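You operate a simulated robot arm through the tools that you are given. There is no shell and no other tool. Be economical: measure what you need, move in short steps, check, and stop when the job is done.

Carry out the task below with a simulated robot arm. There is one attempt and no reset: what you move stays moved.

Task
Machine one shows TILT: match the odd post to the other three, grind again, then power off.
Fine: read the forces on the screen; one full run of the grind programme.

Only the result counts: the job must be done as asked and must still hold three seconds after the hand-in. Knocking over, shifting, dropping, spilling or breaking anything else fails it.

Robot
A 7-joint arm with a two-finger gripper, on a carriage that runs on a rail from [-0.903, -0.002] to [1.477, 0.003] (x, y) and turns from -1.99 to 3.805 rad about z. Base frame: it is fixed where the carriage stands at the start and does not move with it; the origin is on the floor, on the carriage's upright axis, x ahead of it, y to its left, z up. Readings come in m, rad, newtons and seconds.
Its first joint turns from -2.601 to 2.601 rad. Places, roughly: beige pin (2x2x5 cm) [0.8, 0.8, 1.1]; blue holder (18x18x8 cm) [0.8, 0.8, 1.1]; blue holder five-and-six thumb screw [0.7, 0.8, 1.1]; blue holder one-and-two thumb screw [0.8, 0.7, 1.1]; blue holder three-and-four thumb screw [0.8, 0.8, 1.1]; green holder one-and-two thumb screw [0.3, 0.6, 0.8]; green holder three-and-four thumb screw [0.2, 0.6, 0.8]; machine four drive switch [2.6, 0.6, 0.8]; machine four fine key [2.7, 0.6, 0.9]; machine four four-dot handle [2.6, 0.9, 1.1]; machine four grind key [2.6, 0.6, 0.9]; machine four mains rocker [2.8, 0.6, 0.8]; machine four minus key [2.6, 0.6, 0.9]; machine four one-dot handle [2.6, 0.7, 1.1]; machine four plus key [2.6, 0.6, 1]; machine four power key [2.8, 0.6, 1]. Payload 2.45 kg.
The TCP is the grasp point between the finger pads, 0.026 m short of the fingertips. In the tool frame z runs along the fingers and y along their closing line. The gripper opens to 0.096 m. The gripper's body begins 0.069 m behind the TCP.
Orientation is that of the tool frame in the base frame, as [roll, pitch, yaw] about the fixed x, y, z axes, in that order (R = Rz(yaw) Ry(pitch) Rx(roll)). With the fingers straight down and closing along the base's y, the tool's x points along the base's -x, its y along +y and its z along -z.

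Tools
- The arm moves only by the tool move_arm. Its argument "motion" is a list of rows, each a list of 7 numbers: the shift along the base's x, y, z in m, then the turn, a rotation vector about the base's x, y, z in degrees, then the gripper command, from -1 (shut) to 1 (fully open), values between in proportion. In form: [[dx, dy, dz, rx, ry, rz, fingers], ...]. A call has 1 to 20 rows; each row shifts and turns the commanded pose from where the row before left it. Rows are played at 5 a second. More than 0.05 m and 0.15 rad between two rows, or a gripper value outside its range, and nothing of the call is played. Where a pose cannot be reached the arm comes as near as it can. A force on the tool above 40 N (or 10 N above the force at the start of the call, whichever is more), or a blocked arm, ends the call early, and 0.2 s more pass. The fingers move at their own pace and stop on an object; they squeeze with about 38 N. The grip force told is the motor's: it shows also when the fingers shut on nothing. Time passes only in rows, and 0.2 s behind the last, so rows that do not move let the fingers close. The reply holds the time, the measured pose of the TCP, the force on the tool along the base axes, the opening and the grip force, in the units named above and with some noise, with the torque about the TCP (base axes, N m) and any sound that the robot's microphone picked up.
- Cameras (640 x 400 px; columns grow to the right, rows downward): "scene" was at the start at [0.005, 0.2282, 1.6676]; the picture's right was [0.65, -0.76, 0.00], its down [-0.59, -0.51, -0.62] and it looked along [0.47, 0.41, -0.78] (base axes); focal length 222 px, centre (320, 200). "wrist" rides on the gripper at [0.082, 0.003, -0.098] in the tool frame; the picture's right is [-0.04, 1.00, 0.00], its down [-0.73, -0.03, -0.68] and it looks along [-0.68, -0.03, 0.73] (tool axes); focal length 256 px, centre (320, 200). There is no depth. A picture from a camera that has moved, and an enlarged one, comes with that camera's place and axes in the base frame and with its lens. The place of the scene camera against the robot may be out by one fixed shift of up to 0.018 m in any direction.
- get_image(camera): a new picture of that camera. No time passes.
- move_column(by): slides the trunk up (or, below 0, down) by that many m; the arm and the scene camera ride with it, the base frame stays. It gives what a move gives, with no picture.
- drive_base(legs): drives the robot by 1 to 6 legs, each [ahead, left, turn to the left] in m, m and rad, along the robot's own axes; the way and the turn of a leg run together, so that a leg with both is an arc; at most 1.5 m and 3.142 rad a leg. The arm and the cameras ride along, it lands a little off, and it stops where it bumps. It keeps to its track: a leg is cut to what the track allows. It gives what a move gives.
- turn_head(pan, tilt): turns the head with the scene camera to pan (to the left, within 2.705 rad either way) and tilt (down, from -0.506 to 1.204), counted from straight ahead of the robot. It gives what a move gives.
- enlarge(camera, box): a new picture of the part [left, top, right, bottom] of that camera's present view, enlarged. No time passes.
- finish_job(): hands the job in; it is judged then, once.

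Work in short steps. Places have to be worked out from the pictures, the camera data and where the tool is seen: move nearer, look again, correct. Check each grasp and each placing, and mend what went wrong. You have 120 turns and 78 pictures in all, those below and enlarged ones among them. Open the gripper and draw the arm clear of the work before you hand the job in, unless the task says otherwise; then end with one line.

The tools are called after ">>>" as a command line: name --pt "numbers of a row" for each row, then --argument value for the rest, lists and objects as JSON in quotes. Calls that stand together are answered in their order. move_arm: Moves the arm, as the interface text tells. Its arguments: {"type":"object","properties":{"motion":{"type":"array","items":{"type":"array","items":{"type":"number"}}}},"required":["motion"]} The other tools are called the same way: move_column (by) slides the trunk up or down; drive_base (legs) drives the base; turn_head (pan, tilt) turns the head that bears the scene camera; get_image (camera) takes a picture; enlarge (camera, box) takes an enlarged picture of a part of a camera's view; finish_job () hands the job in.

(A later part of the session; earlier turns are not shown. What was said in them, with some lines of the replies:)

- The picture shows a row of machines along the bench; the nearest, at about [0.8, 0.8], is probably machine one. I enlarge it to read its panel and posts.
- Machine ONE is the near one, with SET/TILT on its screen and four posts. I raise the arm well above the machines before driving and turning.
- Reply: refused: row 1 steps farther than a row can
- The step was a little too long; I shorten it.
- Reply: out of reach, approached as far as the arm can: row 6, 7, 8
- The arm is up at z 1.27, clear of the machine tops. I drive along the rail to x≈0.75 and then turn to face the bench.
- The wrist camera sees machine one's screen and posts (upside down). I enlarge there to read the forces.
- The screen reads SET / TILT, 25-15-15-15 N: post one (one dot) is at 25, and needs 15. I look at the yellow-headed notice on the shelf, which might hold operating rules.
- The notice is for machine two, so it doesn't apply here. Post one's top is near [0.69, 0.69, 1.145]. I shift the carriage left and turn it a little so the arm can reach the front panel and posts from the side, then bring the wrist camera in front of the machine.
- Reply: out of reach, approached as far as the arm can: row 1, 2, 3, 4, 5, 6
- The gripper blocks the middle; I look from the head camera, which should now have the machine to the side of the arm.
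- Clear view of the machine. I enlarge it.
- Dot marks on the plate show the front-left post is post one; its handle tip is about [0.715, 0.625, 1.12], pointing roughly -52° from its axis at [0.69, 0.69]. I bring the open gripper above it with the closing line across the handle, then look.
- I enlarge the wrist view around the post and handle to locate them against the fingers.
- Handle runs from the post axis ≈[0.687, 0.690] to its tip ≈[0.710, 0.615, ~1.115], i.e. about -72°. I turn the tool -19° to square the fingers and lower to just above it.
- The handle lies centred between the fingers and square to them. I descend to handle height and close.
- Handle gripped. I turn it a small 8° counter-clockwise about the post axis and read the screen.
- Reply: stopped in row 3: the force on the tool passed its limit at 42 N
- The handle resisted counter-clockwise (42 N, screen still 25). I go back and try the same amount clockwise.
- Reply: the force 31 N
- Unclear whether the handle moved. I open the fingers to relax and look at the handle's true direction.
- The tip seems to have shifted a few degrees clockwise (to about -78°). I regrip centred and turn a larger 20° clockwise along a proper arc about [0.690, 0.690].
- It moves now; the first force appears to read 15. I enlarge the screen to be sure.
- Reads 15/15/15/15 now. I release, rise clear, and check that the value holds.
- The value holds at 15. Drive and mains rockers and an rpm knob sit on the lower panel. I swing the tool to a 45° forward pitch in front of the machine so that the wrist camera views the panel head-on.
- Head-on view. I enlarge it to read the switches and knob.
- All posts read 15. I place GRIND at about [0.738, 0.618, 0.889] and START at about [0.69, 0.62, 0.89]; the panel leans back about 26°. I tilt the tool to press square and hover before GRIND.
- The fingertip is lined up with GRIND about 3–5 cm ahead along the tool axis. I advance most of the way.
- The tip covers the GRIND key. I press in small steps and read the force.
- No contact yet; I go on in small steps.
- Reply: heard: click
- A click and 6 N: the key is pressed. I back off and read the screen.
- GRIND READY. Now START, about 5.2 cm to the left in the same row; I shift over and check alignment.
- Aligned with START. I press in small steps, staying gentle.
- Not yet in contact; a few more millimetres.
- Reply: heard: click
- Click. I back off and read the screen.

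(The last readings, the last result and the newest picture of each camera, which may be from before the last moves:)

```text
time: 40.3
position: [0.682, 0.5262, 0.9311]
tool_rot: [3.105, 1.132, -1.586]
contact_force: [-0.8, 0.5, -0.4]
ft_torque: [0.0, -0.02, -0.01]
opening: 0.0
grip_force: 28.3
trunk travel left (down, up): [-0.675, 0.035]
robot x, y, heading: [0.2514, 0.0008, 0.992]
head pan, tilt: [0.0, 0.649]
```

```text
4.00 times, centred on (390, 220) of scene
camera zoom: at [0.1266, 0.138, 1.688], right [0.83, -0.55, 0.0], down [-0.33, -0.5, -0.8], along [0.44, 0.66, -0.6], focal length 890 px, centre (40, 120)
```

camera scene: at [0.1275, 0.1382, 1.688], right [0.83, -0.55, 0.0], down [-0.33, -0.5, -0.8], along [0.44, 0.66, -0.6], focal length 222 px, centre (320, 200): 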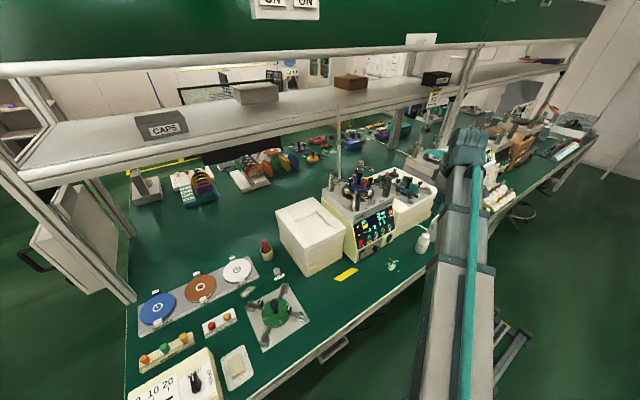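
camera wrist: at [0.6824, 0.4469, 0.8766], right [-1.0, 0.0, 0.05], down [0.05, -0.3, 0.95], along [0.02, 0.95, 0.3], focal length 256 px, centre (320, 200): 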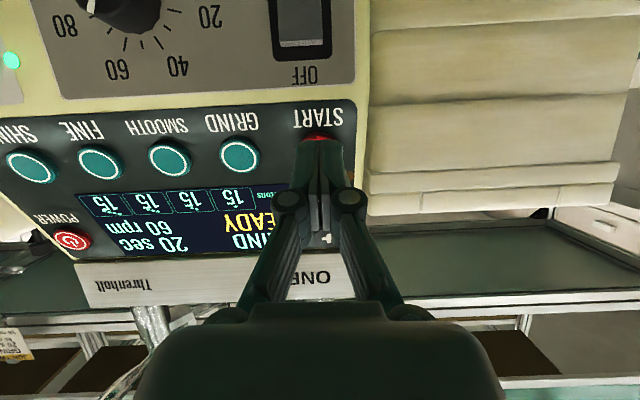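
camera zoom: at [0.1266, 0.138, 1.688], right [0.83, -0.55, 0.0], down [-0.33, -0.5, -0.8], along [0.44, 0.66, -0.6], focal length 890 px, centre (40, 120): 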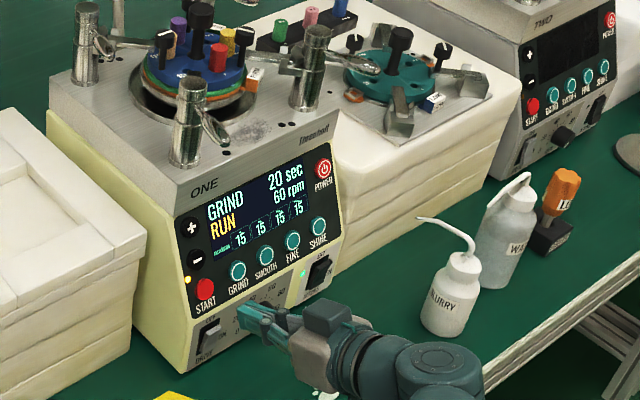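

GRIND RUN, and the holder is turning. While it runs I bring the tool up and across to a steeper 45° pose in front of POWER (≈[0.90, 0.645, 0.958]), keeping high over the slurry bottle.

>>> move_arm --pt "0.01 -0.02 0.03 -6.5 0 0 -1" --pt "0.02 -0.02 0.03 -6.5 0 0 -1" --pt "0.025 -0.02 0.03 -6.5 0 0 -1" --pt "0.03 -0.01 0.03 0 0 0 -1" --pt "0.03 0 0.03 0 0 0 -1" --pt "0.035 0 0 0 0 0 -1" --pt "0.035 0 0 0 0 0 -1" --pt "0.031 0 0 0 0 0 -1" --pt "0 0 0 0 0 0 -1"

>>> get_image --camera "scene"

>>> get_image --camera "wrist"

```text
time: 42.3
position: [0.901, 0.4553, 1.079]
tool_rot: [3.112, 0.792, -1.582]
contact_force: [0.5, 0.1, 0.0]
ft_torque: [0.01, -0.01, -0.04]
opening: 0.0001
grip_force: 28.8
trunk travel left (down, up): [-0.675, 0.035]
robot x, y, heading: [0.253, 0.0021, 0.989]
head pan, tilt: [0.0, 0.649]
```

```text
41 pictures are left
camera scene: at [0.1266, 0.1381, 1.688], right [0.83, -0.55, 0.0], down [-0.33, -0.5, -0.8], along [0.44, 0.66, -0.6], focal length 222 px, centre (320, 200)
```

scene: 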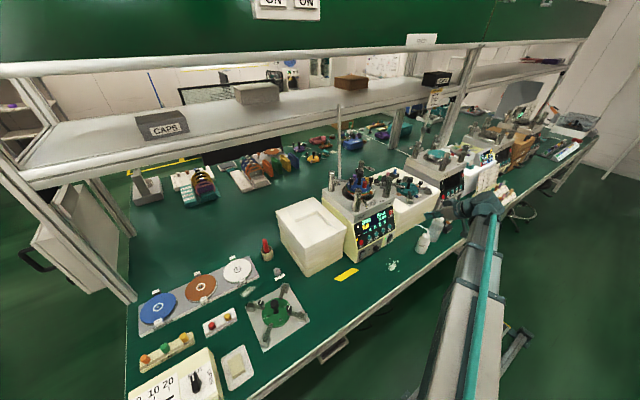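

```text
40 pictures are left
camera wrist: at [0.8979, 0.3302, 1.0877], right [-1.0, 0.02, 0.05], down [0.05, 0.03, 1.0], along [0.02, 1.0, -0.03], focal length 256 px, centre (320, 200)
```

wrist: 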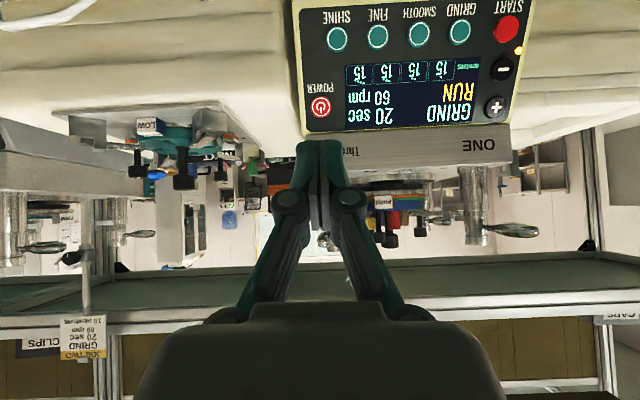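

The arm is well clear above the bottles; POWER is at about [0.899, 0.645, 0.962]. I wait here for the 20 s run to end.

>>> move_arm --pt "0 0 0 0 0 0 -1" --pt "0 0 0 0 0 0 -1" --pt "0 0 0 0 0 0 -1" --pt "0 0 0 0 0 0 -1" --pt "0 0 0 0 0 0 -1" --pt "0 0 0 0 0 0 -1" --pt "0 0 0 0 0 0 -1" --pt "0 0 0 0 0 0 -1" --pt "0 0 0 0 0 0 -1" --pt "0 0 0 0 0 0 -1" --pt "0 0 0 0 0 0 -1" --pt "0 0 0 0 0 0 -1" --pt "0 0 0 0 0 0 -1" --pt "0 0 0 0 0 0 -1" --pt "0 0 0 0 0 0 -1" --pt "0 0 0 0 0 0 -1" --pt "0 0 0 0 0 0 -1" --pt "0 0 0 0 0 0 -1" --pt "0 0 0 0 0 0 -1" --pt "0 0 0 0 0 0 -1"

>>> move_arm --pt "0 0 0 0 0 0 -1" --pt "0 0 0 0 0 0 -1" --pt "0 0 0 0 0 0 -1" --pt "0 0 0 0 0 0 -1" --pt "0 0 0 0 0 0 -1" --pt "0 0 0 0 0 0 -1" --pt "0 0 0 0 0 0 -1" --pt "0 0 0 0 0 0 -1" --pt "0 0 0 0 0 0 -1" --pt "0 0 0 0 0 0 -1" --pt "0 0 0 0 0 0 -1" --pt "0 0 0 0 0 0 -1" --pt "0 0 0 0 0 0 -1" --pt "0 0 0 0 0 0 -1" --pt "0 0 0 0 0 0 -1" --pt "0 0 0 0 0 0 -1" --pt "0 0 0 0 0 0 -1" --pt "0 0 0 0 0 0 -1" --pt "0 0 0 0 0 0 -1" --pt "0 0 0 0 0 0 -1"

>>> move_arm --pt "0 0 0 0 0 0 -1" --pt "0 0 0 0 0 0 -1" --pt "0 0 0 0 0 0 -1" --pt "0 0 0 0 0 0 -1" --pt "0 0 0 0 0 0 -1" --pt "0 0 0 0 0 0 -1" --pt "0 0 0 0 0 0 -1" --pt "0 0 0 0 0 0 -1" --pt "0 0 0 0 0 0 -1" --pt "0 0 0 0 0 0 -1" --pt "0 0 0 0 0 0 -1" --pt "0 0 0 0 0 0 -1" --pt "0 0 0 0 0 0 -1" --pt "0 0 0 0 0 0 -1" --pt "0 0 0 0 0 0 -1" --pt "0 0 0 0 0 0 -1" --pt "0 0 0 0 0 0 -1" --pt "0 0 0 0 0 0 -1" --pt "0 0 0 0 0 0 -1" --pt "0 0 0 0 0 0 -1"

>>> move_arm --pt "0 0 0 0 0 0 -1" --pt "0 0 0 0 0 0 -1" --pt "0 0 0 0 0 0 -1" --pt "0 0 0 0 0 0 -1" --pt "0 0 0 0 0 0 -1" --pt "0 0 0 0 0 0 -1" --pt "0 0 0 0 0 0 -1" --pt "0 0 0 0 0 0 -1" --pt "0 0 0 0 0 0 -1" --pt "0 0 0 0 0 0 -1" --pt "0 0 0 0 0 0 -1" --pt "0 0 0 0 0 0 -1" --pt "0 0 0 0 0 0 -1" --pt "0 0 0 0 0 0 -1" --pt "0 0 0 0 0 0 -1" --pt "0 0 0 0 0 0 -1" --pt "0 0 0 0 0 0 -1" --pt "0 0 0 0 0 0 -1" --pt "0 0 0 0 0 0 -1" --pt "0 0 0 0 0 0 -1"

>>> get_image --camera "wrist"

```text
time: 46.5
position: [0.8991, 0.4565, 1.0802]
tool_rot: [3.112, 0.793, -1.58]
contact_force: [-0.1, 0.3, -1.0]
ft_torque: [0.02, -0.04, -0.02]
opening: 0.0002
grip_force: 28.7
trunk travel left (down, up): [-0.675, 0.035]
robot x, y, heading: [0.254, 0.001, 0.985]
head pan, tilt: [0.0, 0.649]
```

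```text
time: 50.7
position: [0.9007, 0.4549, 1.0791]
tool_rot: [3.111, 0.792, -1.582]
contact_force: [0.0, 0.6, -0.3]
ft_torque: [0.03, 0.02, 0.03]
opening: 0.0
grip_force: 28.4
trunk travel left (down, up): [-0.675, 0.035]
robot x, y, heading: [0.2534, 0.0003, 0.99]
head pan, tilt: [0.0, 0.649]
```

```text
time: 54.9
position: [0.8992, 0.4554, 1.0771]
tool_rot: [3.111, 0.792, -1.579]
contact_force: [0.5, 0.2, 0.1]
ft_torque: [-0.04, 0.0, 0.04]
opening: 0.0001
grip_force: 28.2
trunk travel left (down, up): [-0.675, 0.035]
robot x, y, heading: [0.256, -0.0004, 0.985]
head pan, tilt: [0.0, 0.649]
```

```text
time: 59.1
position: [0.9004, 0.4554, 1.0793]
tool_rot: [3.113, 0.792, -1.581]
contact_force: [-0.6, -0.3, 0.2]
ft_torque: [0.03, -0.01, -0.01]
opening: 0.0001
grip_force: 28.9
trunk travel left (down, up): [-0.675, 0.035]
robot x, y, heading: [0.2495, 0.0012, 0.986]
head pan, tilt: [0.0, 0.649]
```

```text
39 pictures are left
camera wrist: at [0.8979, 0.3303, 1.0876], right [-1.0, 0.02, 0.05], down [0.05, 0.03, 1.0], along [0.02, 1.0, -0.03], focal length 256 px, centre (320, 200)
```

wrist: 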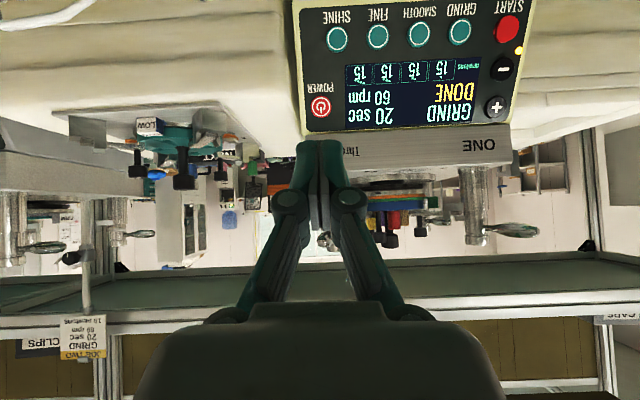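

GRIND DONE. I move to the hover before POWER.

>>> move_arm --pt "0 0.035 -0.017 0 0 0 -1" --pt "0 0.035 -0.017 0 0 0 -1" --pt "0 0.035 -0.017 0 0 0 -1" --pt "0 0.031 -0.017 0 0 0 -1" --pt "0 0 0 0 0 0 -1"

>>> get_image --camera "wrist"

```text
time: 60.3
position: [0.9017, 0.5934, 1.0103]
tool_rot: [3.11, 0.793, -1.582]
contact_force: [0.2, 0.4, 0.5]
ft_torque: [0.02, 0.02, -0.03]
opening: 0.0
grip_force: 28.3
trunk travel left (down, up): [-0.675, 0.035]
robot x, y, heading: [0.2527, -0.0025, 0.991]
head pan, tilt: [0.0, 0.649]
```

```text
38 pictures are left
camera wrist: at [0.8997, 0.4688, 1.0206], right [-1.0, 0.02, 0.05], down [0.05, 0.03, 1.0], along [0.02, 1.0, -0.03], focal length 256 px, centre (320, 200)
```

wrist: 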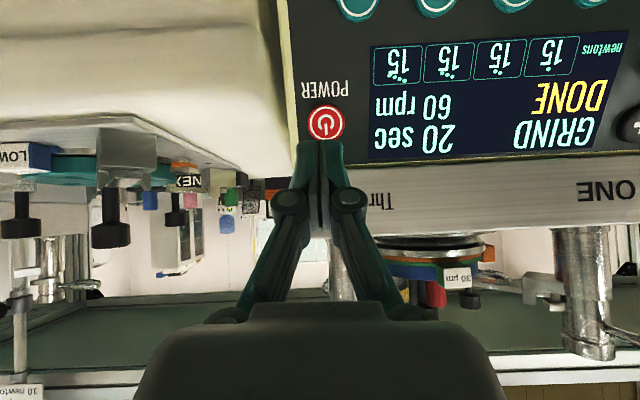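

Power key is ~4 cm ahead on the tool axis, 4 mm to the left. I advance and press gently.

>>> move_arm --pt "-0.004 0.007 -0.007 0 0 0 -1" --pt "0 0.007 -0.007 0 0 0 -1" --pt "0 0.005 -0.005 0 0 0 -1" --pt "0 0.003 -0.003 0 0 0 -1" --pt "0 0 0 0 0 0 -1"

>>> move_arm --pt "0 0.0018 -0.0018 0 0 0 -1" --pt "0 0.0018 -0.0018 0 0 0 -1" --pt "0 0.0018 -0.0018 0 0 0 -1" --pt "0 0 0 0 0 0 -1"

```text
time: 61.5
position: [0.8959, 0.615, 0.9887]
tool_rot: [3.111, 0.791, -1.582]
contact_force: [0.3, -0.1, 0.0]
ft_torque: [0.02, -0.01, -0.01]
opening: 0.0004
grip_force: 28.5
trunk travel left (down, up): [-0.675, 0.035]
robot x, y, heading: [0.254, 0.0022, 0.984]
head pan, tilt: [0.0, 0.649]
```

```text
time: 62.5
position: [0.8978, 0.6212, 0.9846]
tool_rot: [3.109, 0.793, -1.581]
contact_force: [-0.5, -4.2, 3.9]
ft_torque: [0.08, 0.03, -0.01]
opening: 0.0062
grip_force: 28.2
trunk travel left (down, up): [-0.675, 0.035]
robot x, y, heading: [0.2516, 0.0001, 0.989]
head pan, tilt: [0.0, 0.649]
heard: click
```

Click. I back off up and away, and look.

>>> move_arm --pt "0 -0.025 0.025 0 0 0 -1" --pt "0 -0.03 0.025 0 0 0 -1" --pt "0 -0.035 0.02 0 0 0 -1" --pt "0 -0.04 0.01 0 0 0 0.5" --pt "0 -0.04 0.01 0 0 0 0.5" --pt "0 0 0 0 0 0 0.5" --pt "0 0 0 0 0 0 0.5"

>>> get_image --camera "wrist"

>>> enlarge --camera "scene" --box '[320, 150, 460, 270]'

```text
time: 64.1
position: [0.8988, 0.4457, 1.074]
tool_rot: [3.113, 0.791, -1.582]
contact_force: [-0.1, 0.7, -0.3]
ft_torque: [-0.01, -0.02, 0.03]
opening: 0.072
grip_force: 0.2
trunk travel left (down, up): [-0.675, 0.035]
robot x, y, heading: [0.253, 0.0007, 0.984]
head pan, tilt: [0.0, 0.649]
```

```text
37 pictures are left
camera wrist: at [0.8961, 0.3208, 1.0834], right [-1.0, 0.02, 0.05], down [0.05, 0.03, 1.0], along [0.01, 1.0, -0.03], focal length 256 px, centre (320, 200)
```

wrist: 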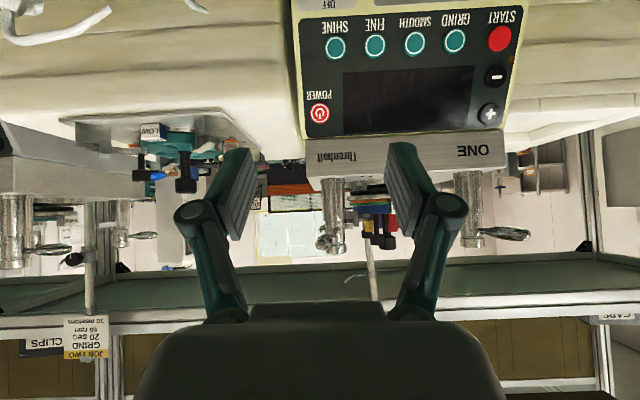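

```text
3.33 times, centred on (390, 210) of scene
camera zoom: at [0.1267, 0.1383, 1.688], right [0.83, -0.55, 0.0], down [-0.33, -0.5, -0.8], along [0.44, 0.66, -0.6], focal length 741 px, centre (87, 167)
```

zoom: 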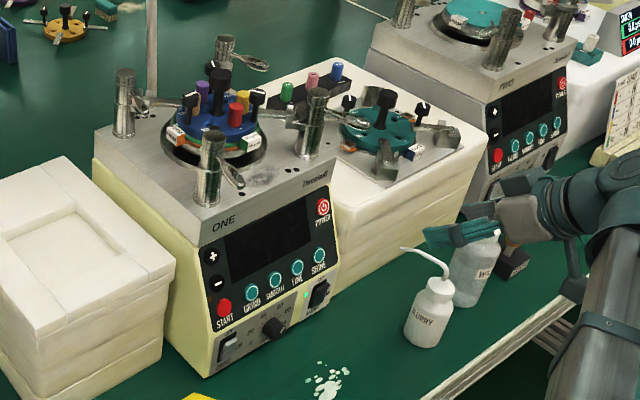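

The screen is dark after the POWER press, post one was matched at 15 N, the grind run showed DONE, and the arm is clear with the gripper open. I hand in.

>>> finish_job

```text
The job is handed in.
```

Machine one's first post was turned from 25 N down to 15 N to match the other three. The 20-second grind programme then ran in full to DONE, and I switched the machine off with its POWER key; the screen is dark, but the mains rocker is still on.
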